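You operate a simulated robot arm through the tools that you are given. There is no shell and no other tool.

You are at the controls of a simulated two-armed robot. One attempt, no reset.

## Task
Take the cap off the small bottle that says "glass" on the top of the cleaning cabinet and lay it down there.

Only the result counts: the job must be done as asked and must still hold three seconds after the hand-in. Knocking over, shifting, dropping, spilling or breaking anything else fails it. A push-on lid holds only when it is set on centred and level and pressed home; a screw cap is set on level and turned clockwise until tight.

## Robot
Two 7-joint arms with two-finger grippers on one trunk, on a base that moves. Base frame: it is fixed to the floor where the robot stands at the start and does not move with it; the origin is under the middle of the robot, x ahead of it, y to its left, z up. Readings come in mm, degrees, newtons and seconds.
The left shoulder is at the start at [85, 216, 1117], the right one opposite. With the tool pointing down near the work surface each hand reaches from about 100 to 820 mm from the robot's upright axis, wherever it stands, measured 20 degrees to its own side. Places, roughly: small bottle [750, -1500, 1000]. Payload 3.18 kg a hand.
The TCP of each hand is the grasp point between the finger pads, 30 mm short of the fingertips. In the tool frame z runs along the fingers and y along their closing line. The gripper opens to 144 mm; its body begins 103 mm behind the TCP.
Orientation is that of the tool frame in the base frame, as [roll, pitch, yaw] about the fixed x, y, z axes, in that order (R = Rz(yaw) Ry(pitch) Rx(roll)). With the fingers straight down and closing along the base's y, the tool's x points along the base's -x, its y along +y and its z along -z.

## Interface
- The arms move only by the tool send_rows. It takes "left_increments", "right_increments" or both (then of equal length, played together; a hand with none holds still); each is a list of rows, each an object of numbers (a shift or turn left out is 0, a gripper value left out holds the last): "tx", "ty", "tz": the shift along the tool's x, y, z in mm; "ax", "ay", "az": the turn, a rotation vector about the tool's x, y, z in degrees; "grip": the gripper command, from -1 (shut) to 1 (fully open), values between in proportion. In form: [{"tx": .., "ty": .., "tz": .., "ax": .., "ay": .., "az": .., "grip": ..}, ...]. A call has 1 to 20 rows; each row shifts and turns the commanded pose from where the row before left it, along the tool's axes as they then stand. A row lasts 0.2 s, in which the tool goes at most 50 mm and 8.6 degrees; a call with a longer step from one row to the next is refused whole, and so is a gripper value outside its range. A pose out of reach is approached as far as the arm can. The call stops where the force on the tool passes 40 N (or 10 N more than at its start, if that is more) or the arm is blocked; 0.2 s more then pass. The fingers move at their own pace (about 186.7 mm/s each) and stop on an object; they squeeze with about 31 N. The grip force told is the motor's: it shows also when the fingers shut on nothing. Time passes only in rows, and 0.2 s behind the last, so rows that do not move let the fingers close. The reply holds the time, the measured pose of the TCP, the force on the tool along the base axes, the opening and the grip force, in the units named above and with some noise, with the torque about the TCP (base axes, N m) and any sound that the robot's microphone picked up.
- Cameras (640 x 400 px; columns grow to the right, rows downward): "scene" is now at [185.7, -2.4, 1310.5]; the picture's right is [-0.02, -1.00, 0.00], its down [-0.53, 0.01, -0.85] and it looks along [0.85, -0.02, -0.53] (base axes); focal length 254 px, centre (320, 200). "left" rides on the left gripper at [76, -17, -143] in its tool frame; the picture's right is [0.21, 0.98, 0.00], its down [-0.84, 0.18, -0.51] and it looks along [-0.50, 0.11, 0.86] (tool axes); focal length 218 px, centre (320, 200). "right" rides on the right gripper at [76, 16, -143] in its tool frame; the picture's right is [-0.21, 0.98, 0.00], its down [-0.84, -0.18, -0.51] and it looks along [-0.50, -0.11, 0.86] (tool axes); focal length 218 px, centre (320, 200). There is no depth. A picture from a camera that has moved, and an enlarged one, comes with that camera's place and axes in the base frame and with its lens.
- get_image(camera): a new picture of that camera. No time passes.
- move_column(by): moves the trunk up (or, below 0, down) by that many mm; the arms and the scene camera ride with it, the base frame stays. It gives what a move gives, with no picture.
- steer(legs): drives the robot by 1 to 6 legs, each [ahead, left, turn to the left] in mm, mm and degrees, along the robot's own axes; the way and the turn of a leg run together, so that a leg with both is an arc; at most 1500 mm and 180 degrees a leg. The arms and the cameras ride along, it lands a little off, and it stops where it bumps. It gives what a move gives.
- turn_head(pan, tilt): turns the head with the scene camera to pan (to the left, within 80 degrees either way) and tilt (down, from -29 to 69), counted from straight ahead of the robot (the tilt from the chest, where the trunk bows). It gives what a move gives.
- inspect(camera, box): a new picture of the part [left, top, right, bottom] of that camera's present view, enlarged. No time passes.
- sign_off(): hands the job in; it is judged then, once.

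Places have to be worked out from the pictures, the camera data and where the tool is seen. Open the grippers and draw the arms clear of the work before you hand the job in, unless the task says otherwise.

The tools are called after "Call:" as name(argument=value, ...) on one line, values as JSON. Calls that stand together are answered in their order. send_rows: Moves the arms, as the interface text tells. Its arguments: {"type":"object","properties":{"left_increments":{"type":"array","items":{"type":"object","properties":{"tx":{"type":"number"},"ty":{"type":"number"},"tz":{"type":"number"},"ax":{"type":"number"},"ay":{"type":"number"},"az":{"type":"number"},"grip":{"type":"number"}}}},"right_increments":{"type":"array","items":{"type":"object","properties":{"tx":{"type":"number"},"ty":{"type":"number"},"tz":{"type":"number"},"ax":{"type":"number"},"ay":{"type":"number"},"az":{"type":"number"},"grip":{"type":"number"}}}}},"required":[]} The other tools are called the same way: move_column (by) moves the trunk up or down; steer (legs) drives the base; turn_head (pan, tilt) turns the head that bears the scene camera; get_image (camera) takes a picture; inspect (camera, box) takes an enlarged picture of a part of a camera's view; sign_off () hands the job in.

At the start:

```text
t: 0.0
left_tool_pos: [397.7, 133.2, 1132.8]
left_tcp_rot: [-179.9, 0.0, -179.9]
left_force: [0.3, 0.5, 0.4]
left_torque: [-0.01, -0.02, 0.01]
left_grip_width: 143.9
left_grasp_force: 0.0
right_tool_pos: [454.7, -194.5, 1112.7]
right_tcp_rot: [-180.0, 0.0, -180.0]
right_force: [0.4, 0.2, 0.2]
right_torque: [0.0, -0.01, 0.0]
right_grip_width: 143.9
right_grasp_force: 0.0
trunk travel left (down, up): [-200.0, 169.0]
robot x, y, heading: [0.2, 0.3, 0.3]
head pan, tilt (commanded): [-1.2, 32.1]
```

scene: 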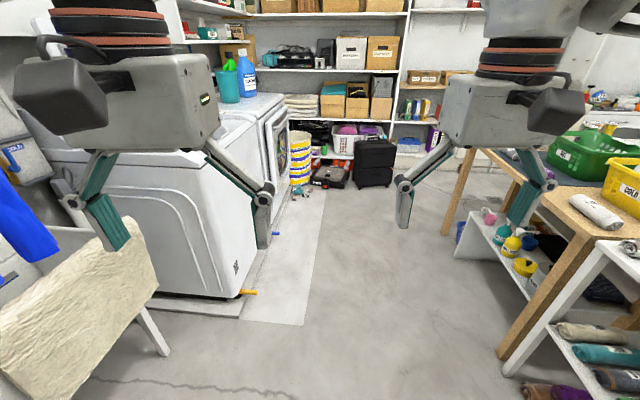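
right: 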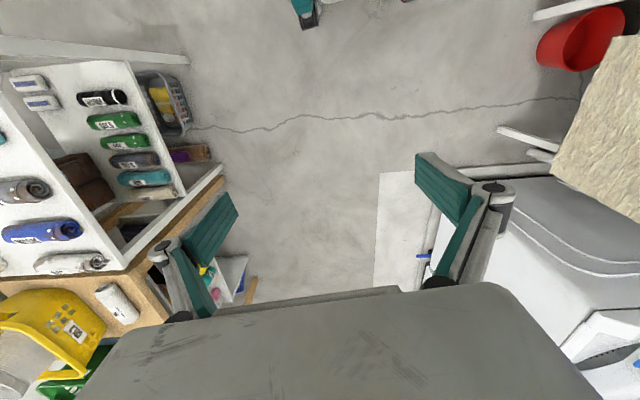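
left: 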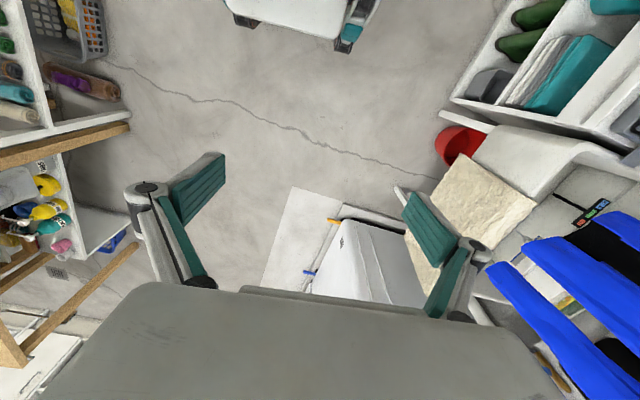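

The bottle is said to be near [750, -1500, 1000], to my right, so I turn the head that way to look.

Call:
turn_head(pan=-62, tilt=20)

Call:
get_image(camera="scene")

```text
t: 1.3
left_tool_pos: [396.8, 133.4, 1133.6]
left_tcp_rot: [-179.8, -0.1, -179.8]
left_force: [0.5, 0.5, 0.3]
left_torque: [-0.02, -0.02, 0.01]
left_grip_width: 143.9
left_grasp_force: 0.1
right_tool_pos: [455.1, -194.7, 1111.4]
right_tcp_rot: [-179.9, 0.1, 180.0]
right_force: [-0.3, -0.1, 0.2]
right_torque: [-0.01, -0.01, -0.03]
right_grip_width: 144.1
right_grasp_force: 0.0
trunk travel left (down, up): [-200.0, 169.0]
robot x, y, heading: [3.7, -1.1, -0.1]
head pan, tilt (commanded): [-62.0, 20.0]
```

```text
taken
camera scene: at [140.0, -82.8, 1329.9], right [-0.88, -0.47, 0.0], down [-0.16, 0.3, -0.94], along [0.44, -0.83, -0.34], focal length 254 px, centre (320, 200)
```

scene: 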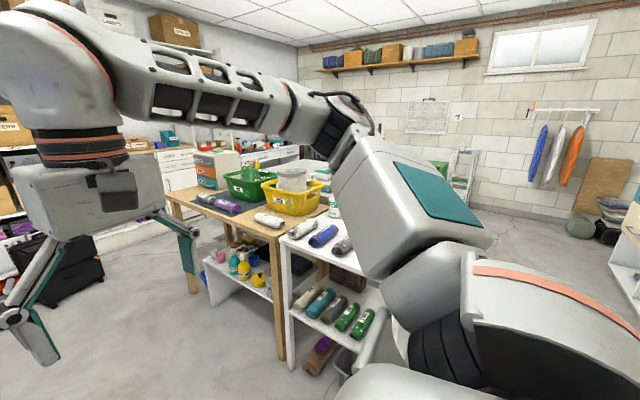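

The right arm covers part of the view. I enlarge the region around where the bottle should project, near (340,165).

Call:
inspect(camera="scene", box=[160, 110, 360, 235])

Call:
inspect(camera="scene", box=[340, 90, 540, 215])

```text
3.20 times, centred on (260, 172) of scene
camera zoom: at [140.0, -82.8, 1329.9], right [-0.88, -0.47, 0.0], down [-0.16, 0.3, -0.94], along [0.44, -0.83, -0.34], focal length 812 px, centre (512, 288)
```

zoom: 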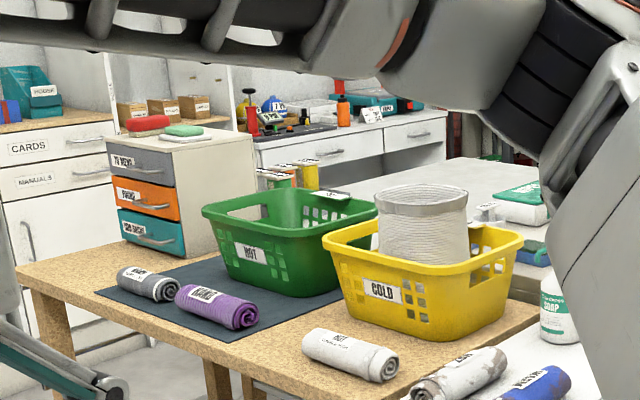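

```text
3.20 times, centred on (440, 152) of scene
camera zoom: at [140.0, -82.8, 1329.9], right [-0.88, -0.47, 0.0], down [-0.16, 0.3, -0.94], along [0.44, -0.83, -0.34], focal length 812 px, centre (-64, 352)
```

zoom: 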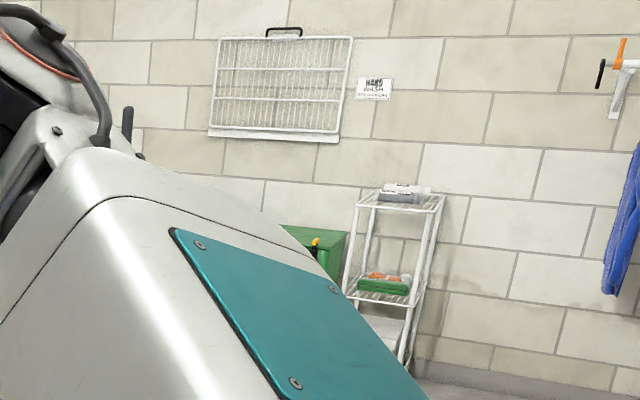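

The cleaning cabinet is probably the white-topped unit beyond the workbench. I look further right to map the floor and approach route.

Call:
turn_head(pan=-80, tilt=30)

Call:
get_image(camera="scene")

Call:
turn_head(pan=-35, tilt=30)

Call:
get_image(camera="scene")

```text
t: 2.1
left_tool_pos: [397.7, 134.2, 1133.1]
left_tcp_rot: [-179.9, -0.1, -179.9]
left_force: [0.0, -0.3, 0.7]
left_torque: [0.02, -0.01, -0.02]
left_grip_width: 143.9
left_grasp_force: 0.1
right_tool_pos: [454.6, -194.7, 1112.6]
right_tcp_rot: [179.9, 0.0, 179.9]
right_force: [-0.8, 0.3, 0.5]
right_torque: [0.02, 0.02, -0.01]
right_grip_width: 144.2
right_grasp_force: 0.1
trunk travel left (down, up): [-200.0, 169.0]
robot x, y, heading: [0.7, 2.7, -0.0]
head pan, tilt (commanded): [-80.0, 30.0]
```

```text
taken
camera scene: at [112.0, -89.6, 1313.9], right [-0.98, -0.17, 0.0], down [-0.09, 0.49, -0.87], along [0.15, -0.85, -0.5], focal length 254 px, centre (320, 200)
```

scene: 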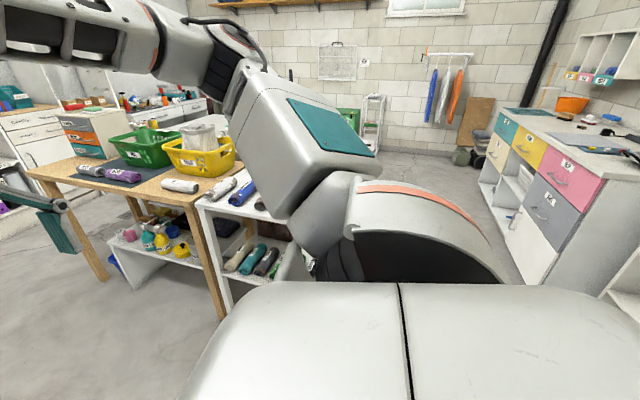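

```text
t: 3.2
left_tool_pos: [397.2, 133.0, 1132.5]
left_tcp_rot: [-179.9, -0.1, -179.9]
left_force: [0.3, -0.8, -0.4]
left_torque: [0.02, 0.0, -0.01]
left_grip_width: 144.0
left_grasp_force: 0.0
right_tool_pos: [455.0, -193.2, 1112.2]
right_tcp_rot: [-179.9, -0.1, 180.0]
right_force: [-0.2, -1.0, -0.3]
right_torque: [0.0, 0.0, -0.01]
right_grip_width: 144.0
right_grasp_force: 0.0
trunk travel left (down, up): [-200.0, 169.0]
robot x, y, heading: [-3.9, -3.0, -0.1]
head pan, tilt (commanded): [-35.0, 30.0]
```

```text
taken
camera scene: at [170.3, -52.5, 1313.8], right [-0.57, -0.82, 0.0], down [-0.41, 0.29, -0.87], along [0.71, -0.5, -0.5], focal length 254 px, centre (320, 200)
```

scene: 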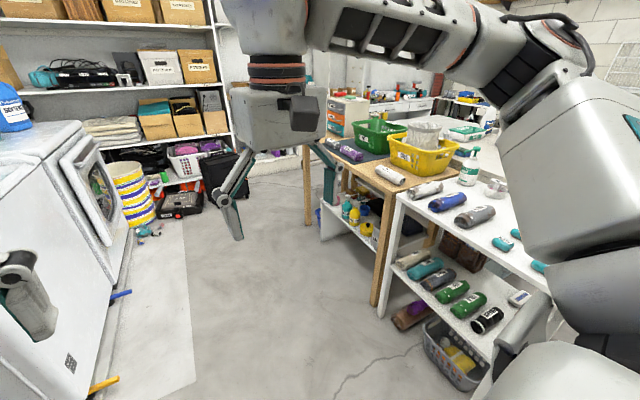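

I judge the near white shelf's front edge to run along x at about y=-730, and the bottle should project near (488,124). I enlarge that area.

Call:
inspect(camera="scene", box=[400, 75, 560, 175])

Call:
inspect(camera="scene", box=[380, 140, 560, 320])

```text
4.00 times, centred on (480, 125) of scene
camera zoom: at [170.3, -52.5, 1313.8], right [-0.57, -0.82, 0.0], down [-0.41, 0.29, -0.87], along [0.71, -0.5, -0.5], focal length 1014 px, centre (-320, 500)
```

zoom: 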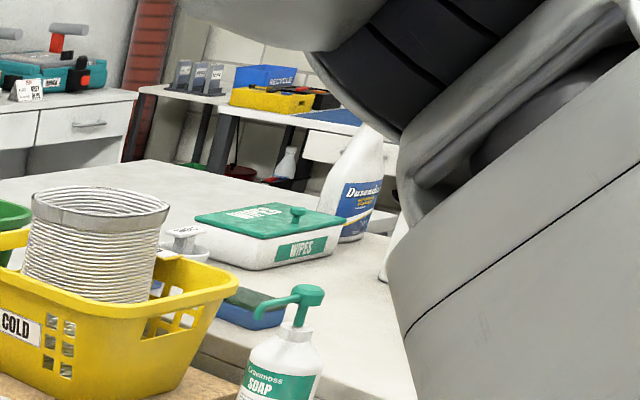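

```text
2.22 times, centred on (470, 230) of scene
camera zoom: at [170.3, -52.5, 1313.8], right [-0.57, -0.82, 0.0], down [-0.41, 0.29, -0.87], along [0.71, -0.5, -0.5], focal length 564 px, centre (-13, 133)
```

zoom: 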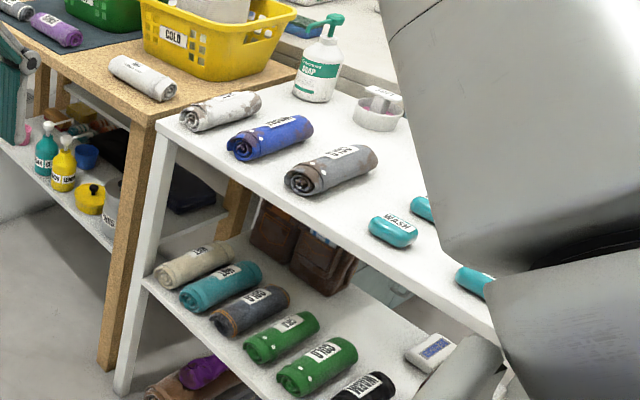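

The white-topped cabinet with wipes and a tall bottle lies behind the white shelf unit, partly hidden by my arm. I turn the base right 70° so I can look at it from the front.

Call:
steer(legs=[[0, 0, -70]])

Call:
turn_head(pan=0, tilt=25)

Call:
get_image(camera="scene")

```text
t: 6.7
left_tool_pos: [259.1, -330.4, 1132.8]
left_tcp_rot: [-179.9, -0.1, 109.7]
left_force: [-1.1, 0.1, 0.3]
left_torque: [0.01, -0.03, -0.01]
left_grip_width: 144.1
left_grasp_force: 0.0
right_tool_pos: [-31.7, -493.8, 1111.5]
right_tcp_rot: [180.0, 0.0, 109.5]
right_force: [-0.4, -0.9, 0.2]
right_torque: [0.03, -0.02, -0.01]
right_grip_width: 144.2
right_grasp_force: 0.0
trunk travel left (down, up): [-200.0, 169.0]
robot x, y, heading: [2.2, -3.6, -70.5]
head pan, tilt (commanded): [-35.0, 30.0]
```

```text
t: 7.7
left_tool_pos: [258.8, -329.4, 1133.5]
left_tcp_rot: [-179.9, -0.1, 109.7]
left_force: [-0.5, 0.0, 0.3]
left_torque: [0.0, 0.01, -0.03]
left_grip_width: 143.9
left_grasp_force: 0.1
right_tool_pos: [-31.5, -493.6, 1112.1]
right_tcp_rot: [180.0, -0.1, 109.5]
right_force: [0.6, 0.1, -0.1]
right_torque: [0.01, -0.01, 0.04]
right_grip_width: 143.9
right_grasp_force: 0.1
trunk travel left (down, up): [-200.0, 169.0]
robot x, y, heading: [0.1, -2.6, -70.5]
head pan, tilt (commanded): [0.0, 25.0]
```

```text
taken
camera scene: at [63.3, -177.6, 1321.8], right [-0.94, -0.33, 0.0], down [-0.14, 0.4, -0.91], along [0.3, -0.85, -0.42], focal length 254 px, centre (320, 200)
```

scene: 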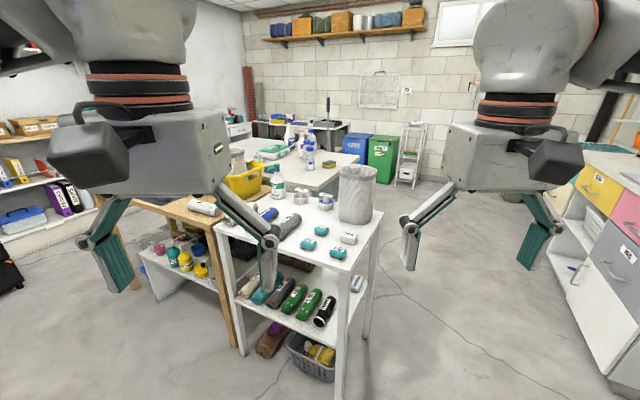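

Call:
inspect(camera="scene", box=[220, 100, 400, 220])

Call:
inspect(camera="scene", box=[265, 115, 345, 165])

```text
3.33 times, centred on (310, 160) of scene
camera zoom: at [63.3, -177.6, 1321.8], right [-0.94, -0.33, 0.0], down [-0.14, 0.4, -0.91], along [0.3, -0.85, -0.42], focal length 845 px, centre (353, 333)
```

zoom: 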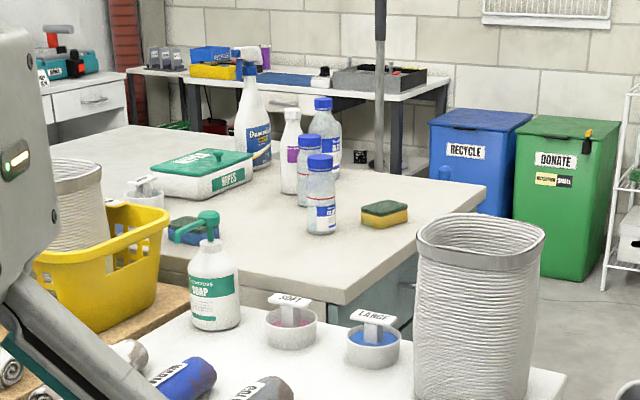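

```text
8.00 times, centred on (305, 140) of scene
camera zoom: at [63.3, -177.6, 1321.8], right [-0.94, -0.33, 0.0], down [-0.14, 0.4, -0.91], along [0.3, -0.85, -0.42], focal length 2029 px, centre (440, 680)
```

zoom: 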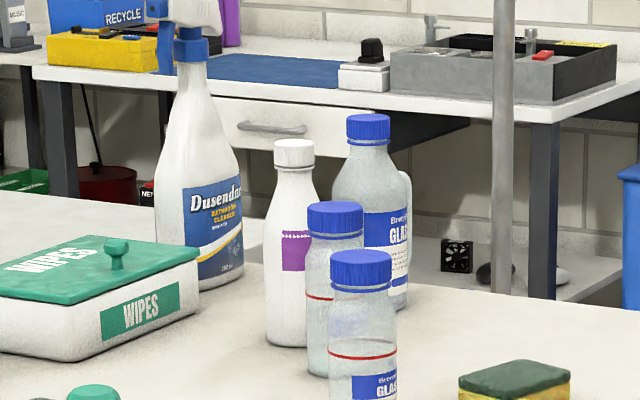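

I see two small blue-capped bottles, a larger glass bottle and others on the cabinet, whose free end faces me at roughly x=400. I turn to heading -90° and check the aisle on the low-x side before driving down it.

Call:
steer(legs=[[0, 0, -20]])

Call:
turn_head(pan=-30, tilt=35)

Call:
get_image(camera="scene")

Call:
turn_head(pan=0, tilt=35)

Call:
get_image(camera="scene")

```text
t: 9.2
left_tool_pos: [129.0, -398.8, 1134.0]
left_tcp_rot: [-179.9, -0.1, 89.6]
left_force: [-0.5, 0.4, -0.3]
left_torque: [0.0, 0.0, 0.02]
left_grip_width: 144.0
left_grasp_force: 0.0
right_tool_pos: [-199.1, -453.9, 1111.9]
right_tcp_rot: [179.9, -0.1, 89.4]
right_force: [0.4, 0.3, -0.3]
right_torque: [0.0, -0.01, -0.03]
right_grip_width: 144.3
right_grasp_force: 0.1
trunk travel left (down, up): [-200.0, 169.0]
robot x, y, heading: [0.8, 1.1, -90.7]
head pan, tilt (commanded): [0.0, 25.0]
```

```text
t: 10.2
left_tool_pos: [130.1, -397.7, 1133.8]
left_tcp_rot: [-179.9, -0.1, 89.6]
left_force: [0.6, -0.2, -0.6]
left_torque: [0.0, 0.01, 0.03]
left_grip_width: 143.7
left_grasp_force: 0.0
right_tool_pos: [-197.9, -452.6, 1112.3]
right_tcp_rot: [180.0, 0.0, 89.4]
right_force: [-0.3, 0.1, 0.2]
right_torque: [-0.01, -0.01, -0.03]
right_grip_width: 144.1
right_grasp_force: 0.2
trunk travel left (down, up): [-200.0, 169.0]
robot x, y, heading: [2.3, -1.1, -90.3]
head pan, tilt (commanded): [-30.0, 35.0]
```

```text
taken
camera scene: at [-45.1, -172.1, 1306.1], right [-0.86, 0.51, 0.0], down [0.29, 0.49, -0.82], along [-0.42, -0.71, -0.57], focal length 254 px, centre (320, 200)
```

scene: 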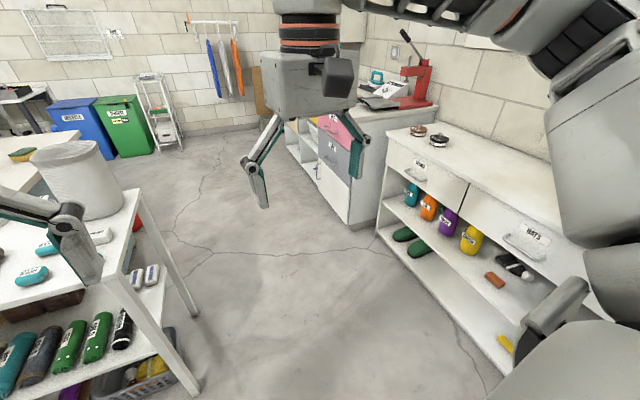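

```text
t: 11.1
left_tool_pos: [129.2, -398.7, 1133.1]
left_tcp_rot: [-179.9, -0.1, 89.7]
left_force: [-0.3, -0.3, 0.8]
left_torque: [0.0, -0.01, 0.03]
left_grip_width: 144.0
left_grasp_force: 0.1
right_tool_pos: [-198.0, -453.6, 1112.9]
right_tcp_rot: [179.9, 0.0, 89.3]
right_force: [-0.7, -1.3, -0.4]
right_torque: [-0.02, 0.02, 0.04]
right_grip_width: 144.1
right_grasp_force: 0.1
trunk travel left (down, up): [-200.0, 169.0]
robot x, y, heading: [-1.9, -1.1, -90.8]
head pan, tilt (commanded): [0.0, 35.0]
```

```text
taken
camera scene: at [-1.3, -184.3, 1306.0], right [-1.0, 0.01, 0.0], down [0.01, 0.57, -0.82], along [-0.01, -0.82, -0.57], focal length 254 px, centre (320, 200)
```

scene: 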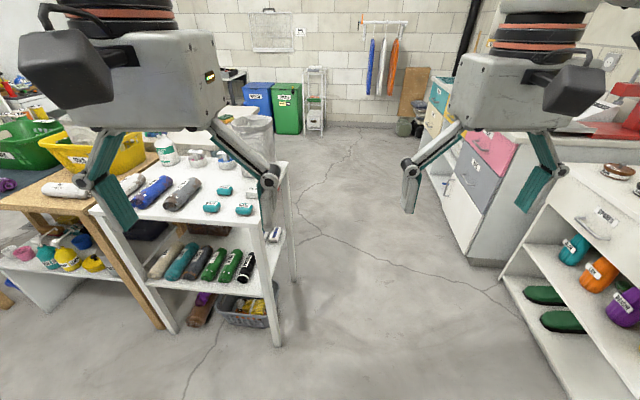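

The aisle between the white shelf (x≈180) and the shelf on the other side (x≈-1050) is clear. I shift to x≈-400 and drive down along -y, stopping partway to look at the cabinet.

Call:
steer(legs=[[0, -420, 0], [1350, 0, 0]])

Call:
turn_head(pan=60, tilt=25)

Call:
get_image(camera="scene")

```text
t: 21.5
left_tool_pos: [-339.1, -1718.5, 1133.0]
left_tcp_rot: [-179.8, -0.1, 87.7]
left_force: [0.6, -0.6, -0.8]
left_torque: [0.02, -0.03, 0.01]
left_grip_width: 144.0
left_grasp_force: 0.2
right_tool_pos: [-669.1, -1761.5, 1114.0]
right_tcp_rot: [179.9, 0.0, 87.6]
right_force: [0.1, -0.5, -0.8]
right_torque: [0.02, 0.0, -0.02]
right_grip_width: 144.0
right_grasp_force: 0.0
trunk travel left (down, up): [-200.0, 169.0]
robot x, y, heading: [-456.1, -1316.4, -92.4]
head pan, tilt (commanded): [0.0, 35.0]
```

```text
t: 22.8
left_tool_pos: [-338.8, -1717.8, 1133.4]
left_tcp_rot: [-180.0, -0.1, 87.7]
left_force: [0.4, -0.7, 0.0]
left_torque: [0.0, -0.03, 0.04]
left_grip_width: 143.9
left_grasp_force: 0.2
right_tool_pos: [-669.0, -1761.8, 1112.3]
right_tcp_rot: [179.9, 0.0, 87.6]
right_force: [0.2, -0.3, -0.3]
right_torque: [0.01, 0.0, 0.0]
right_grip_width: 144.0
right_grasp_force: 0.0
trunk travel left (down, up): [-200.0, 169.0]
robot x, y, heading: [-453.7, -1311.0, -92.6]
head pan, tilt (commanded): [60.0, 25.0]
```

```text
taken
camera scene: at [-380.7, -1460.7, 1321.8], right [-0.54, -0.84, 0.0], down [-0.36, 0.23, -0.91], along [0.76, -0.49, -0.42], focal length 254 px, centre (320, 200)
```

scene: 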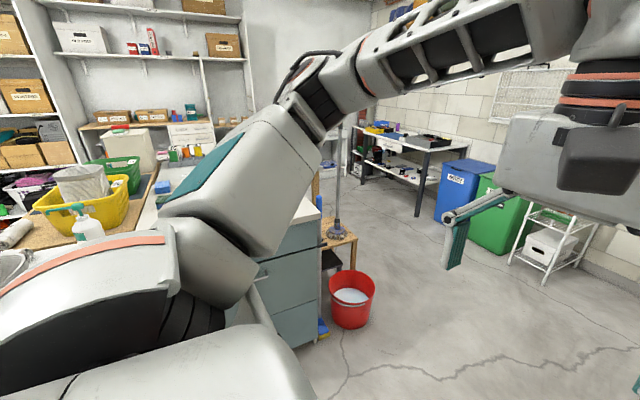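

The cabinet's end is ahead-left; a red bucket and a mop stand beyond its far corner. I turn left to face +x and look at the bottles from here.

Call:
steer(legs=[[0, -100, 0], [0, 0, 92]])

Call:
turn_head(pan=0, tilt=25)

Call:
get_image(camera="scene")

```text
t: 26.8
left_tool_pos: [-159.4, -1434.9, 1132.9]
left_tcp_rot: [-180.0, -0.1, 140.9]
left_force: [0.2, 0.1, -0.4]
left_torque: [-0.06, 0.02, 0.03]
left_grip_width: 144.0
left_grasp_force: 0.1
right_tool_pos: [-320.5, -1724.8, 1112.6]
right_tcp_rot: [180.0, 0.2, 140.6]
right_force: [0.3, 0.4, 0.7]
right_torque: [-0.08, 0.03, -0.01]
right_grip_width: 143.6
right_grasp_force: 0.1
trunk travel left (down, up): [-200.0, 169.0]
robot x, y, heading: [-549.9, -1289.0, -39.2]
head pan, tilt (commanded): [60.0, 25.0]
stopped in leg 2: the robot was blocked; the commanded pose is now the measured one
```

```text
t: 28.1
left_tool_pos: [-158.5, -1437.8, 1132.7]
left_tcp_rot: [180.0, -0.1, 140.8]
left_force: [-0.5, -0.2, -1.3]
left_torque: [-0.02, 0.02, -0.02]
left_grip_width: 144.2
left_grasp_force: 0.1
right_tool_pos: [-321.6, -1728.6, 1112.0]
right_tcp_rot: [180.0, -0.1, 140.6]
right_force: [-0.1, 0.1, 0.0]
right_torque: [0.01, 0.02, 0.0]
right_grip_width: 144.1
right_grasp_force: 0.0
trunk travel left (down, up): [-200.0, 169.0]
robot x, y, heading: [-549.8, -1291.6, -39.2]
head pan, tilt (commanded): [0.0, 25.0]
```

```text
taken
camera scene: at [-404.7, -1407.9, 1321.8], right [-0.63, -0.77, 0.0], down [-0.33, 0.27, -0.91], along [0.7, -0.57, -0.42], focal length 254 px, centre (320, 200)
```

scene: 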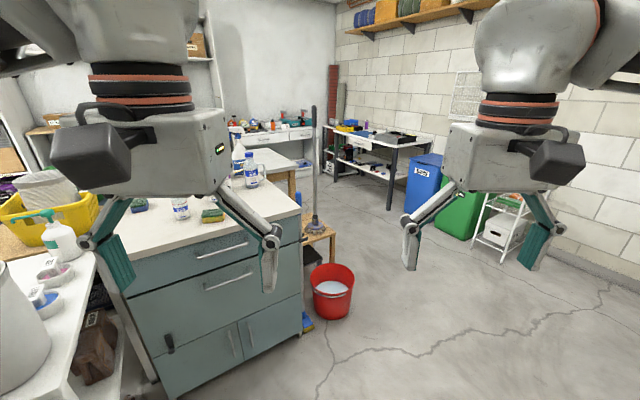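

The base bumped something behind while turning, so I should get away from the shelving behind me first. By triangulation the cabinet top is at z≈830, its end at x≈390, and the "GLASS" small bottle near (625,-1570). I drive ahead diagonally, then finish turning to face +x.

Call:
steer(legs=[[340, 0, 0]])

Call:
steer(legs=[[0, 0, 39]])

Call:
turn_head(pan=0, tilt=30)

Call:
get_image(camera="scene")

```text
t: 30.4
left_tool_pos: [107.9, -1653.8, 1131.9]
left_tcp_rot: [179.9, -0.1, 141.0]
left_force: [0.4, -0.1, -0.2]
left_torque: [-0.01, 0.05, -0.01]
left_grip_width: 144.0
left_grasp_force: 0.0
right_tool_pos: [-52.4, -1944.3, 1112.2]
right_tcp_rot: [179.9, -0.1, 140.9]
right_force: [-0.1, -1.1, -0.1]
right_torque: [0.02, 0.01, -0.03]
right_grip_width: 143.6
right_grasp_force: 0.2
trunk travel left (down, up): [-200.0, 169.0]
robot x, y, heading: [-281.4, -1507.9, -39.0]
head pan, tilt (commanded): [0.0, 25.0]
```

```text
t: 32.6
left_tool_pos: [114.2, -1376.4, 1133.1]
left_tcp_rot: [179.9, -0.2, 179.5]
left_force: [0.2, 0.2, -0.4]
left_torque: [-0.01, -0.01, 0.0]
left_grip_width: 144.2
left_grasp_force: 0.1
right_tool_pos: [169.3, -1704.9, 1111.3]
right_tcp_rot: [-180.0, 0.0, 179.3]
right_force: [0.6, 0.1, -0.5]
right_torque: [-0.02, -0.01, -0.02]
right_grip_width: 143.9
right_grasp_force: 0.1
trunk travel left (down, up): [-200.0, 169.0]
robot x, y, heading: [-283.8, -1504.4, -0.6]
head pan, tilt (commanded): [0.0, 25.0]
```

```text
t: 33.2
left_tool_pos: [113.7, -1378.0, 1132.0]
left_tcp_rot: [-179.9, -0.1, 179.5]
left_force: [-0.3, -0.1, -0.6]
left_torque: [0.02, 0.0, 0.0]
left_grip_width: 144.1
left_grasp_force: 0.1
right_tool_pos: [171.1, -1705.0, 1111.9]
right_tcp_rot: [179.9, 0.0, 179.3]
right_force: [-0.2, -0.3, -0.3]
right_torque: [0.03, 0.02, 0.0]
right_grip_width: 143.9
right_grasp_force: 0.1
trunk travel left (down, up): [-200.0, 169.0]
robot x, y, heading: [-281.2, -1506.3, -0.7]
head pan, tilt (commanded): [0.0, 30.0]
```

```text
taken
camera scene: at [-97.0, -1508.4, 1313.9], right [-0.01, -1.0, 0.0], down [-0.5, 0.0, -0.87], along [0.87, -0.01, -0.5], focal length 254 px, centre (320, 200)
```

scene: 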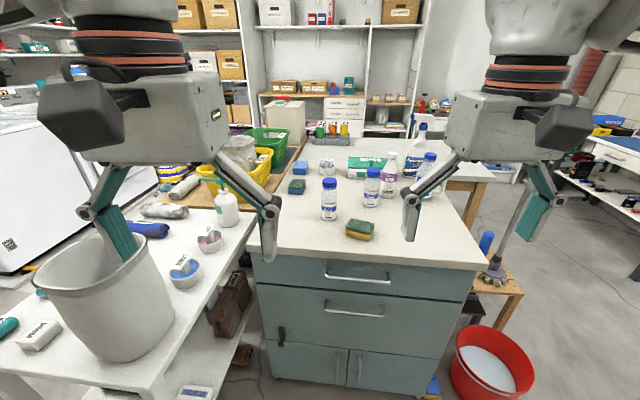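

Good frontal view now. I enlarge the bottles to read their labels.

Call:
inspect(camera="scene", box=[280, 110, 460, 250])

Call:
inspect(camera="scene", box=[310, 155, 400, 225])

```text
2.86 times, centred on (370, 180) of scene
camera zoom: at [-97.0, -1508.4, 1313.9], right [-0.01, -1.0, 0.0], down [-0.5, 0.0, -0.87], along [0.87, -0.01, -0.5], focal length 725 px, centre (177, 257)
```

zoom: 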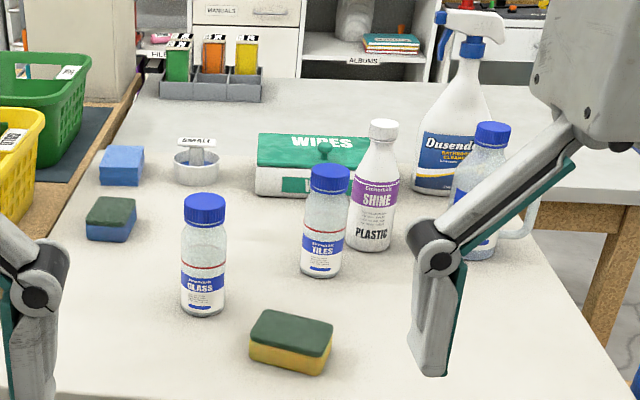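

```text
5.71 times, centred on (355, 190) of scene
camera zoom: at [-97.0, -1508.4, 1313.9], right [-0.01, -1.0, 0.0], down [-0.5, 0.0, -0.87], along [0.87, -0.01, -0.5], focal length 1449 px, centre (120, 257)
```

zoom: 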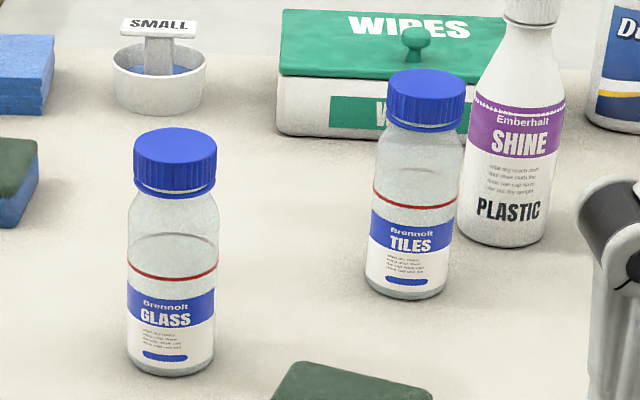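

The labels are clear: GLASS is the left small bottle, TILES the one behind-right. I estimate the GLASS cap top at about (607,-1546,980) and the surface at z≈835. I move right ~95 mm and ahead ~220 mm so both hands can reach it.

Call:
steer(legs=[[0, -95, 0], [200, 0, 0]])

Call:
turn_head(pan=0, tilt=40)

Call:
get_image(camera="scene")

Call:
get_image(camera="right")

Call:
get_image(camera="left")

```text
t: 36.0
left_tool_pos: [314.5, -1475.8, 1132.0]
left_tcp_rot: [179.9, -0.1, 179.3]
left_force: [0.6, -0.7, -0.3]
left_torque: [0.01, 0.04, 0.01]
left_grip_width: 144.1
left_grasp_force: 0.0
right_tool_pos: [369.8, -1803.6, 1112.8]
right_tcp_rot: [179.9, -0.1, 179.1]
right_force: [-0.2, -0.1, -0.7]
right_torque: [0.01, 0.05, -0.01]
right_grip_width: 144.3
right_grasp_force: 0.0
trunk travel left (down, up): [-200.0, 169.0]
robot x, y, heading: [-83.7, -1605.2, -0.8]
head pan, tilt (commanded): [0.0, 30.0]
```

```text
t: 36.7
left_tool_pos: [314.0, -1475.4, 1133.6]
left_tcp_rot: [-179.9, -0.1, 179.4]
left_force: [-0.3, 0.3, 0.1]
left_torque: [-0.01, -0.02, 0.02]
left_grip_width: 144.2
left_grasp_force: 0.1
right_tool_pos: [369.6, -1804.1, 1111.6]
right_tcp_rot: [179.8, 0.1, 179.2]
right_force: [-0.1, 0.3, -1.1]
right_torque: [-0.02, -0.02, 0.0]
right_grip_width: 144.1
right_grasp_force: 0.1
trunk travel left (down, up): [-200.0, 169.0]
robot x, y, heading: [-83.3, -1602.6, -0.7]
head pan, tilt (commanded): [0.0, 40.0]
```

```text
taken
camera scene: at [97.2, -1606.3, 1298.6], right [-0.01, -1.0, 0.0], down [-0.64, 0.01, -0.77], along [0.77, -0.01, -0.64], focal length 254 px, centre (320, 200)
```

scene: 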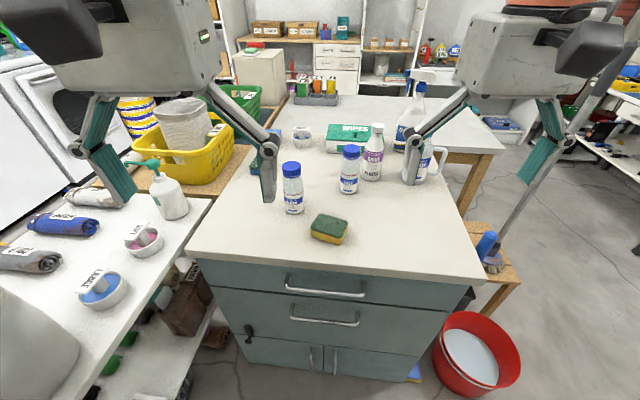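

```text
taken
camera right: at [293.6, -1787.2, 1253.7], right [0.22, 0.97, 0.0], down [0.84, -0.19, 0.51], along [0.49, -0.11, -0.86], focal length 218 px, centre (320, 200)
```

right: 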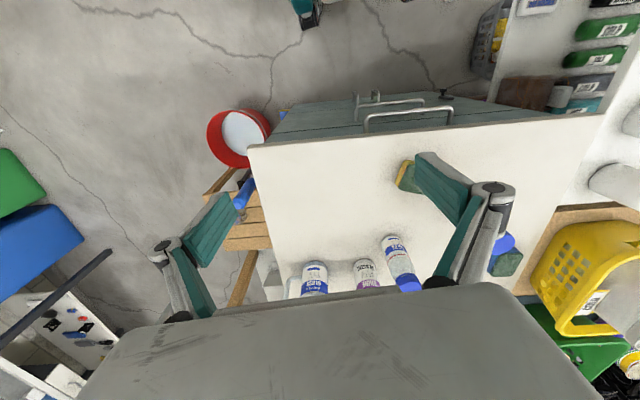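

```text
taken
camera left: at [237.8, -1490.8, 1275.6], right [-0.2, 0.98, 0.0], down [0.85, 0.17, 0.51], along [0.5, 0.1, -0.86], focal length 218 px, centre (320, 200)
```

left: 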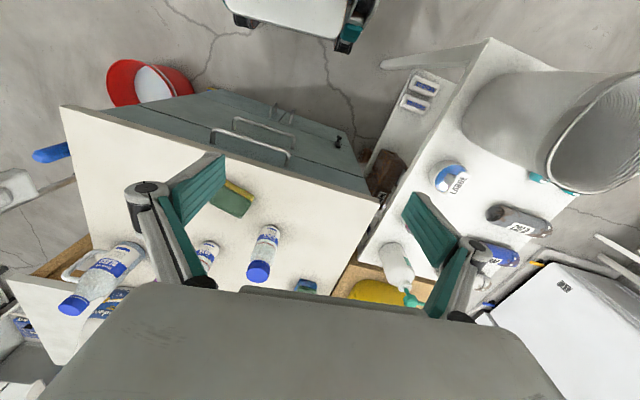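

The bottle's cap projects consistently to about (605,-1545,978). I zoom in from both the scene and left cameras to refine its position and the cap's height.

Call:
inspect(camera="scene", box=[250, 150, 350, 220])

Call:
inspect(camera="left", box=[210, 190, 330, 295])

```text
5.71 times, centred on (300, 185) of scene
camera zoom: at [97.2, -1606.3, 1298.6], right [-0.01, -1.0, 0.0], down [-0.64, 0.01, -0.77], along [0.77, -0.01, -0.64], focal length 1449 px, centre (434, 286)
```

zoom: 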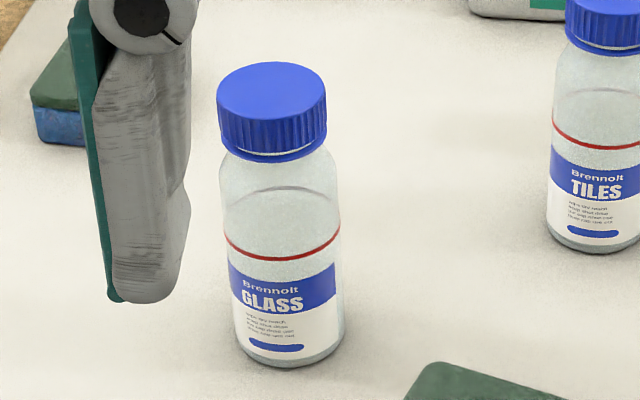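

```text
3.81 times, centred on (270, 242) of left
camera zoom: at [237.8, -1490.8, 1275.6], right [-0.2, 0.98, 0.0], down [0.85, 0.17, 0.51], along [0.5, 0.1, -0.86], focal length 832 px, centre (510, 38)
```

zoom: 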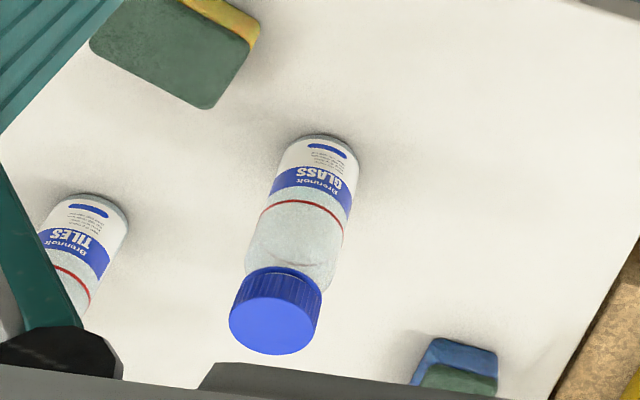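

Triangulation puts the cap top at about (613,-1545,973), the surface at z≈834, cap diameter ≈44 mm and body ≈50 mm. I plan to hold the body with the left hand from the front-left (nearly level, camera on top) and turn the cap with the right hand from above. First I test whether the left wrist can roll 180° about its tool axis.

Call:
send_rows(left_increments=[{"az": 8.5, "grip": 0.2}, {"az": 8.5}, {"az": 8.5}, {"az": 8.5}, {"az": 8.5}, {"az": 8.5}, {"az": 8.5}, {"az": 8.5}, {"az": 8.5}, {"az": 8.5}])

Call:
get_image(camera="scene")

```text
t: 38.9
left_tool_pos: [315.6, -1475.5, 1132.8]
left_tcp_rot: [-180.0, -0.1, 145.4]
left_force: [-0.1, -0.3, 0.6]
left_torque: [0.03, -0.01, -0.04]
left_grip_width: 86.4
left_grasp_force: 0.3
left hand out of reach, approached as far as the arm can: row 5, 6, 7, 8, 9, 10
right_tool_pos: [370.1, -1804.3, 1113.6]
right_tcp_rot: [180.0, 0.0, 179.3]
right_force: [0.0, -0.6, -0.2]
right_torque: [0.02, -0.02, 0.0]
right_grip_width: 144.0
right_grasp_force: 0.1
trunk travel left (down, up): [-200.0, 169.0]
robot x, y, heading: [-77.3, -1605.4, -0.6]
head pan, tilt (commanded): [0.0, 40.0]
```

```text
taken
camera scene: at [97.4, -1606.3, 1298.5], right [-0.01, -1.0, 0.0], down [-0.64, 0.01, -0.77], along [0.77, -0.01, -0.64], focal length 254 px, centre (320, 200)
```

scene: 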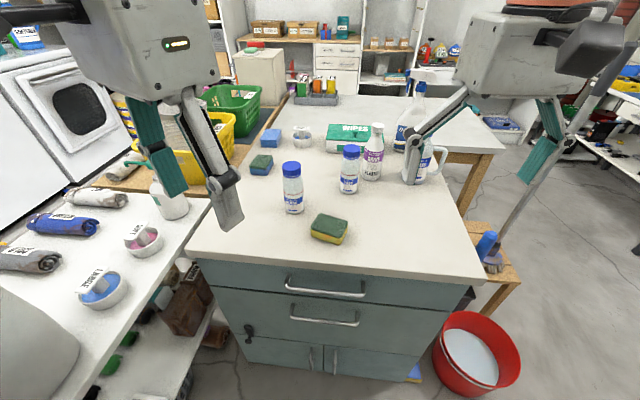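

The positive roll hits a limit at about +34°. I roll the other way and see how far it goes.

Call:
send_rows(left_increments=[{"az": -8.5}, {"az": -8.5}, {"az": -8.5}, {"az": -8.5}, {"az": -8.5}, {"az": -8.5}, {"az": -8.5}, {"az": -8.5}, {"az": -8.5}, {"az": -8.5}, {"az": -8.5}, {"az": -8.5}, {"az": -8.5}, {"az": -8.5}, {"az": -8.5}, {"az": -8.5}, {"az": -8.5}, {"az": -8.5}, {"az": -8.5}, {"az": -8.5}])

Call:
get_image(camera="scene")

```text
t: 43.1
left_tool_pos: [314.3, -1475.2, 1132.4]
left_tcp_rot: [179.9, 0.2, -44.5]
left_force: [-1.2, -0.1, -0.3]
left_torque: [0.01, -0.01, 0.01]
left_grip_width: 86.3
left_grasp_force: 0.0
right_tool_pos: [368.7, -1803.0, 1111.9]
right_tcp_rot: [179.9, -0.1, 179.2]
right_force: [0.6, 1.1, 0.2]
right_torque: [0.0, 0.01, 0.03]
right_grip_width: 144.1
right_grasp_force: 0.1
trunk travel left (down, up): [-200.0, 169.0]
robot x, y, heading: [-83.5, -1601.0, -0.4]
head pan, tilt (commanded): [0.0, 40.0]
```

```text
taken
camera scene: at [97.4, -1606.3, 1298.5], right [-0.01, -1.0, 0.0], down [-0.64, 0.01, -0.77], along [0.77, -0.01, -0.64], focal length 254 px, centre (320, 200)
```

scene: 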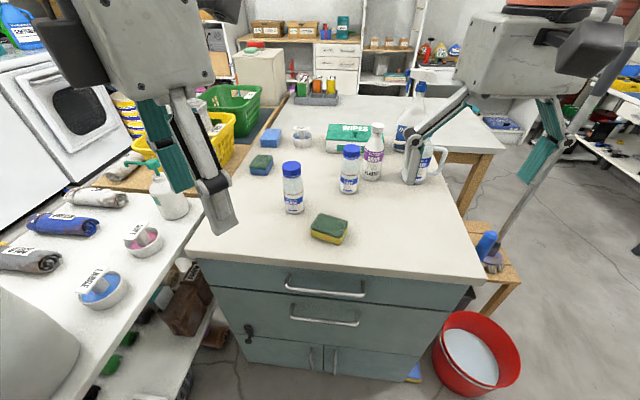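

Negative roll works with no limit (yaw now -44.5°). I set yaw to about -25°, move the left hand forward to about (500,-1493,1100), then pitch it up to nearly level.

Call:
send_rows(left_increments=[{"az": -6.67}, {"az": -6.67}, {"az": -6.67}, {"tx": 29.5, "ty": -10.1, "tz": 5.5}, {"tx": 29.5, "ty": -10.1, "tz": 5.5}, {"tx": 29.5, "ty": -10.1, "tz": 5.5}, {"tx": 29.5, "ty": -10.1, "tz": 5.5}, {"tx": 29.5, "ty": -10.1, "tz": 5.5}, {"tx": 29.5, "ty": -10.1, "tz": 5.5}])

```text
t: 45.1
left_tool_pos: [502.6, -1494.9, 1096.9]
left_tcp_rot: [-180.0, 0.0, -24.6]
left_force: [0.2, -0.3, -0.2]
left_torque: [0.03, 0.03, 0.01]
left_grip_width: 86.4
left_grasp_force: 0.0
right_tool_pos: [370.8, -1803.6, 1111.7]
right_tcp_rot: [179.9, -0.2, 179.2]
right_force: [0.6, 1.2, -0.4]
right_torque: [-0.01, 0.01, 0.01]
right_grip_width: 143.9
right_grasp_force: 0.0
trunk travel left (down, up): [-200.0, 169.0]
robot x, y, heading: [-82.5, -1602.1, -0.6]
head pan, tilt (commanded): [0.0, 40.0]
```

The left hand followed well. Now I pitch it up about its own y axis in steps.

Call:
send_rows(left_increments=[{"ay": 8.5}, {"ay": 8.5}, {"ay": 8.5}, {"ay": 8.5}, {"ay": 8.5}])

Call:
get_image(camera="scene")

```text
t: 46.3
left_tool_pos: [500.5, -1493.2, 1099.0]
left_tcp_rot: [179.9, -42.6, -24.5]
left_force: [-0.2, -0.8, -0.1]
left_torque: [-0.02, 0.0, 0.01]
left_grip_width: 86.2
left_grasp_force: 0.1
right_tool_pos: [369.7, -1803.8, 1112.6]
right_tcp_rot: [180.0, 0.0, 179.3]
right_force: [1.1, 0.5, 0.2]
right_torque: [-0.02, -0.01, -0.01]
right_grip_width: 144.0
right_grasp_force: 0.0
trunk travel left (down, up): [-200.0, 169.0]
robot x, y, heading: [-83.9, -1605.1, -0.8]
head pan, tilt (commanded): [0.0, 40.0]
```

```text
taken
camera scene: at [97.4, -1605.7, 1298.4], right [-0.01, -1.0, 0.0], down [-0.64, 0.01, -0.77], along [0.77, -0.01, -0.64], focal length 254 px, centre (320, 200)
```

scene: 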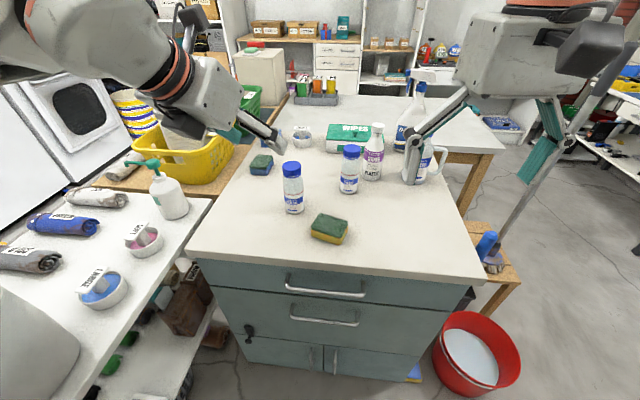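

The pitch is working (42.6° so far). I continue to about 77°.

Call:
send_rows(left_increments=[{"ay": 8.5}, {"ay": 8.5}, {"ay": 8.5}, {"ay": 8.5}])

Call:
get_image(camera="scene")

Call:
get_image(camera="left")

```text
t: 47.3
left_tool_pos: [501.6, -1494.3, 1099.1]
left_tcp_rot: [179.8, -68.0, -24.5]
left_force: [0.1, 0.8, 0.1]
left_torque: [-0.05, -0.01, -0.01]
left_grip_width: 86.3
left_grasp_force: 0.1
left hand out of reach, approached as far as the arm can: row 4
right_tool_pos: [369.7, -1804.1, 1112.1]
right_tcp_rot: [179.8, 0.0, 179.2]
right_force: [-0.6, 0.9, 0.5]
right_torque: [0.0, 0.01, 0.01]
right_grip_width: 143.8
right_grasp_force: 0.1
trunk travel left (down, up): [-200.0, 169.0]
robot x, y, heading: [-82.1, -1604.7, -0.7]
head pan, tilt (commanded): [0.0, 40.0]
```

```text
taken
camera scene: at [97.8, -1606.3, 1298.4], right [-0.01, -1.0, 0.0], down [-0.64, 0.01, -0.77], along [0.77, -0.01, -0.64], focal length 254 px, centre (320, 200)
```

scene: 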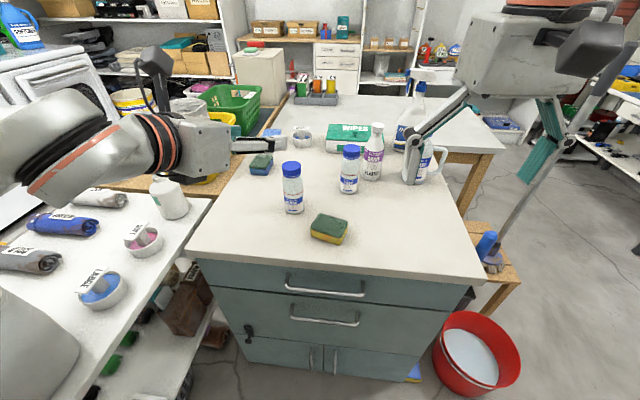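

```text
taken
camera left: at [413.5, -1435.6, 1223.7], right [-0.34, -0.92, 0.19], down [-0.79, 0.16, -0.59], along [0.51, -0.35, -0.78], focal length 218 px, centre (320, 200)
```

left: 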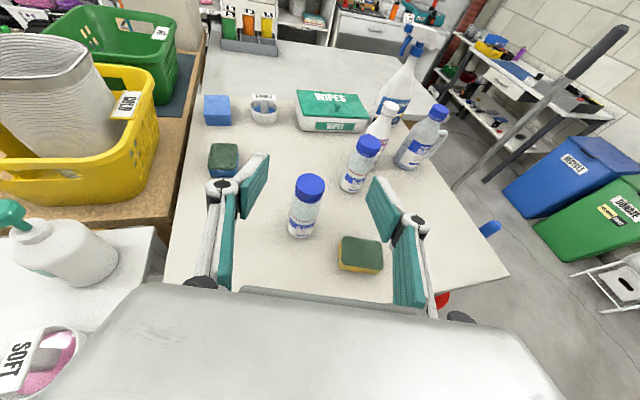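

The left hand is now 22° below level, pointing straight at the bottle in azimuth, with its camera on top. Before lowering it I check where the left forearm and elbow are relative to the white bin on the shelf.

Call:
turn_head(pan=55, tilt=35)

Call:
get_image(camera="scene")

```text
t: 48.5
left_tool_pos: [499.4, -1493.7, 1099.2]
left_tcp_rot: [179.9, -67.8, -24.4]
left_force: [0.8, 0.2, -0.3]
left_torque: [-0.01, 0.01, -0.01]
left_grip_width: 86.4
left_grasp_force: 0.1
right_tool_pos: [368.6, -1803.9, 1111.8]
right_tcp_rot: [179.9, 0.0, 179.1]
right_force: [-0.3, -1.1, -0.5]
right_torque: [0.0, 0.01, 0.02]
right_grip_width: 143.8
right_grasp_force: 0.0
trunk travel left (down, up): [-200.0, 169.0]
robot x, y, heading: [-85.2, -1604.1, -0.7]
head pan, tilt (commanded): [55.0, 35.0]
```

```text
taken
camera scene: at [63.8, -1533.8, 1306.0], right [0.81, -0.58, 0.0], down [-0.34, -0.47, -0.82], along [0.48, 0.66, -0.57], focal length 254 px, centre (320, 200)
```

scene: 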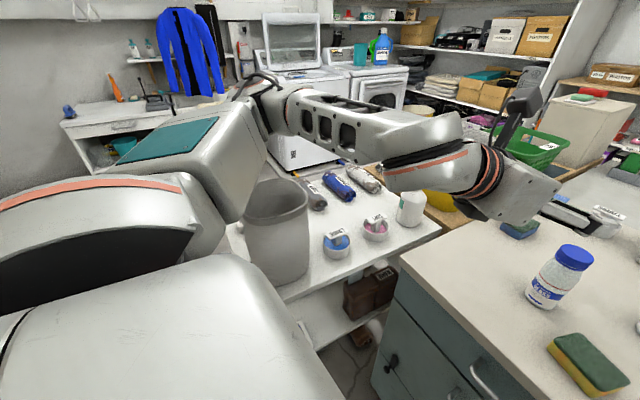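

The left forearm lies right above the white bin, and lowering it there would risk hitting the bin. The right side is open, so I swap roles: the right hand will hold the body and the left hand will turn the cap. I pitch the left hand back to vertical.

Call:
send_rows(left_increments=[{"ay": -8.5}, {"ay": -8.5}, {"ay": -8.5}, {"ay": -8.5}, {"ay": -8.5}, {"ay": -8.5}, {"ay": -8.5}, {"ay": -8.5}])

Call:
turn_head(pan=0, tilt=40)

```text
t: 50.3
left_tool_pos: [501.0, -1495.0, 1100.3]
left_tcp_rot: [179.9, 0.2, -24.6]
left_force: [-0.6, -0.6, 1.2]
left_torque: [0.0, 0.0, 0.03]
left_grip_width: 86.4
left_grasp_force: 0.1
right_tool_pos: [369.4, -1805.2, 1111.2]
right_tcp_rot: [179.9, 0.0, 179.2]
right_force: [0.3, -0.2, 0.0]
right_torque: [0.02, 0.01, 0.0]
right_grip_width: 144.2
right_grasp_force: 0.0
trunk travel left (down, up): [-200.0, 169.0]
robot x, y, heading: [-85.6, -1607.9, -0.7]
head pan, tilt (commanded): [55.0, 35.0]
```

```text
t: 51.5
left_tool_pos: [501.3, -1493.7, 1098.7]
left_tcp_rot: [-180.0, 0.0, -24.6]
left_force: [-0.3, -0.3, 0.9]
left_torque: [0.01, 0.01, -0.02]
left_grip_width: 86.3
left_grasp_force: 0.0
right_tool_pos: [370.1, -1803.4, 1112.4]
right_tcp_rot: [179.9, 0.1, 179.2]
right_force: [0.2, -0.7, -0.1]
right_torque: [0.0, 0.04, -0.01]
right_grip_width: 144.1
right_grasp_force: 0.1
trunk travel left (down, up): [-200.0, 169.0]
robot x, y, heading: [-82.4, -1603.3, -0.7]
head pan, tilt (commanded): [0.0, 40.0]
```

Left is vertical again. Now I move the left hand aside to about (600,-1400,1140) and roll the right hand by about +172° so its camera will end up on top.

Call:
send_rows(left_increments=[{"tx": 10.2, "ty": -25.3, "tz": -8.2}, {"tx": 10.2, "ty": -25.3, "tz": -8.2}, {"tx": 10.2, "ty": -25.3, "tz": -8.2}, {"tx": 10.2, "ty": -25.3, "tz": -8.2}, {"tx": 10.2, "ty": -25.3, "tz": -8.2}, {}, {}, {}, {}, {}, {}, {}, {}, {}, {}, {}, {}, {}, {}, {}], right_increments=[{"az": 8.5, "grip": 0.2}, {"az": 8.5}, {"az": 8.5}, {"az": 8.5}, {"az": 8.5}, {"az": 8.5}, {"az": 8.5}, {"az": 8.5}, {"az": 8.5}, {"az": 8.5}, {"az": 8.5}, {"az": 8.5}, {"az": 8.5}, {"az": 8.5}, {"az": 8.5}, {"az": 8.5}, {"az": 8.5}, {"az": 8.5}, {"az": 8.5}, {"az": 8.5}])

Call:
get_image(camera="scene")

```text
t: 55.8
left_tool_pos: [600.0, -1399.0, 1139.1]
left_tcp_rot: [-180.0, 0.1, -24.5]
left_force: [0.2, 0.3, 0.6]
left_torque: [0.0, -0.01, -0.02]
left_grip_width: 86.4
left_grasp_force: 0.1
right_tool_pos: [369.7, -1803.4, 1112.0]
right_tcp_rot: [-179.9, 0.0, 9.0]
right_force: [-0.6, 0.2, 0.8]
right_torque: [0.01, -0.01, 0.0]
right_grip_width: 86.5
right_grasp_force: 0.1
trunk travel left (down, up): [-200.0, 169.0]
robot x, y, heading: [-86.3, -1605.9, -0.8]
head pan, tilt (commanded): [0.0, 40.0]
```

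```text
taken
camera scene: at [97.4, -1606.3, 1298.5], right [-0.01, -1.0, 0.0], down [-0.64, 0.01, -0.77], along [0.77, -0.01, -0.64], focal length 254 px, centre (320, 200)
```

scene: 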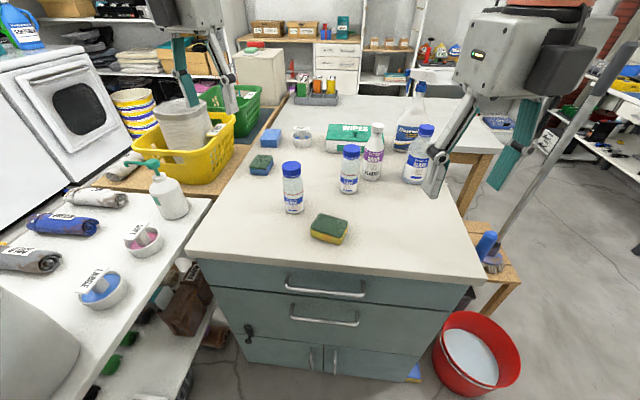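

Right yaw is now 9° with its camera facing forward. I roll it a bit more to yaw ≈-10° (approach slightly from the left, clear of the sponge), move it to about (440,-1540,1090), and lift the left hand out of the way.

Call:
send_rows(left_increments=[{"tz": -10}, {"tz": -10}, {"tz": -10}, {"tz": -10}, {"tz": -10}, {"tz": -10}, {"tz": -10}, {"tz": -10}, {}, {}, {}], right_increments=[{"az": 6.33}, {"az": 6.33}, {"az": 6.33}, {"tx": 2.9, "ty": -34, "tz": 2.75}, {"tx": 2.9, "ty": -34, "tz": 2.75}, {"tx": 2.9, "ty": -34, "tz": 2.75}, {"tx": 2.9, "ty": -34, "tz": 2.75}, {"tx": 2.9, "ty": -34, "tz": 2.75}, {"tx": 2.9, "ty": -34, "tz": 2.75}, {"tx": 2.9, "ty": -34, "tz": 2.75}, {"tx": 2.9, "ty": -34, "tz": 2.75}])

Call:
get_image(camera="scene")

```text
t: 58.1
left_tool_pos: [599.0, -1399.0, 1220.7]
left_tcp_rot: [179.9, 0.1, -24.6]
left_force: [0.3, 0.7, 0.2]
left_torque: [-0.04, 0.0, -0.02]
left_grip_width: 86.4
left_grasp_force: 0.1
right_tool_pos: [439.9, -1537.3, 1089.1]
right_tcp_rot: [-179.9, 0.1, -9.7]
right_force: [0.4, 0.6, 0.0]
right_torque: [0.0, -0.02, -0.01]
right_grip_width: 86.5
right_grasp_force: 0.1
trunk travel left (down, up): [-200.0, 169.0]
robot x, y, heading: [-87.8, -1605.1, -0.6]
head pan, tilt (commanded): [0.0, 40.0]
```

```text
taken
camera scene: at [97.5, -1605.0, 1298.4], right [-0.01, -1.0, 0.0], down [-0.64, 0.01, -0.77], along [0.77, -0.01, -0.64], focal length 254 px, centre (320, 200)
```

scene: 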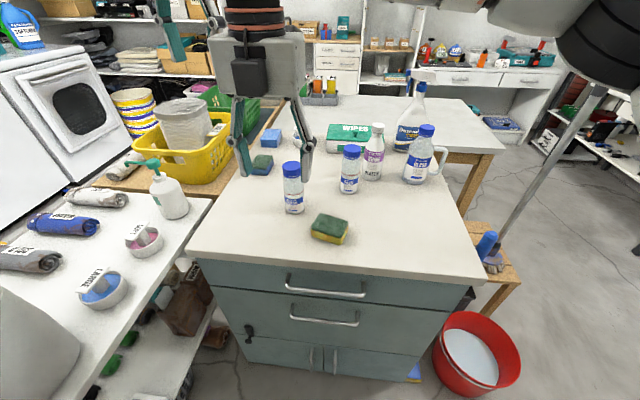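

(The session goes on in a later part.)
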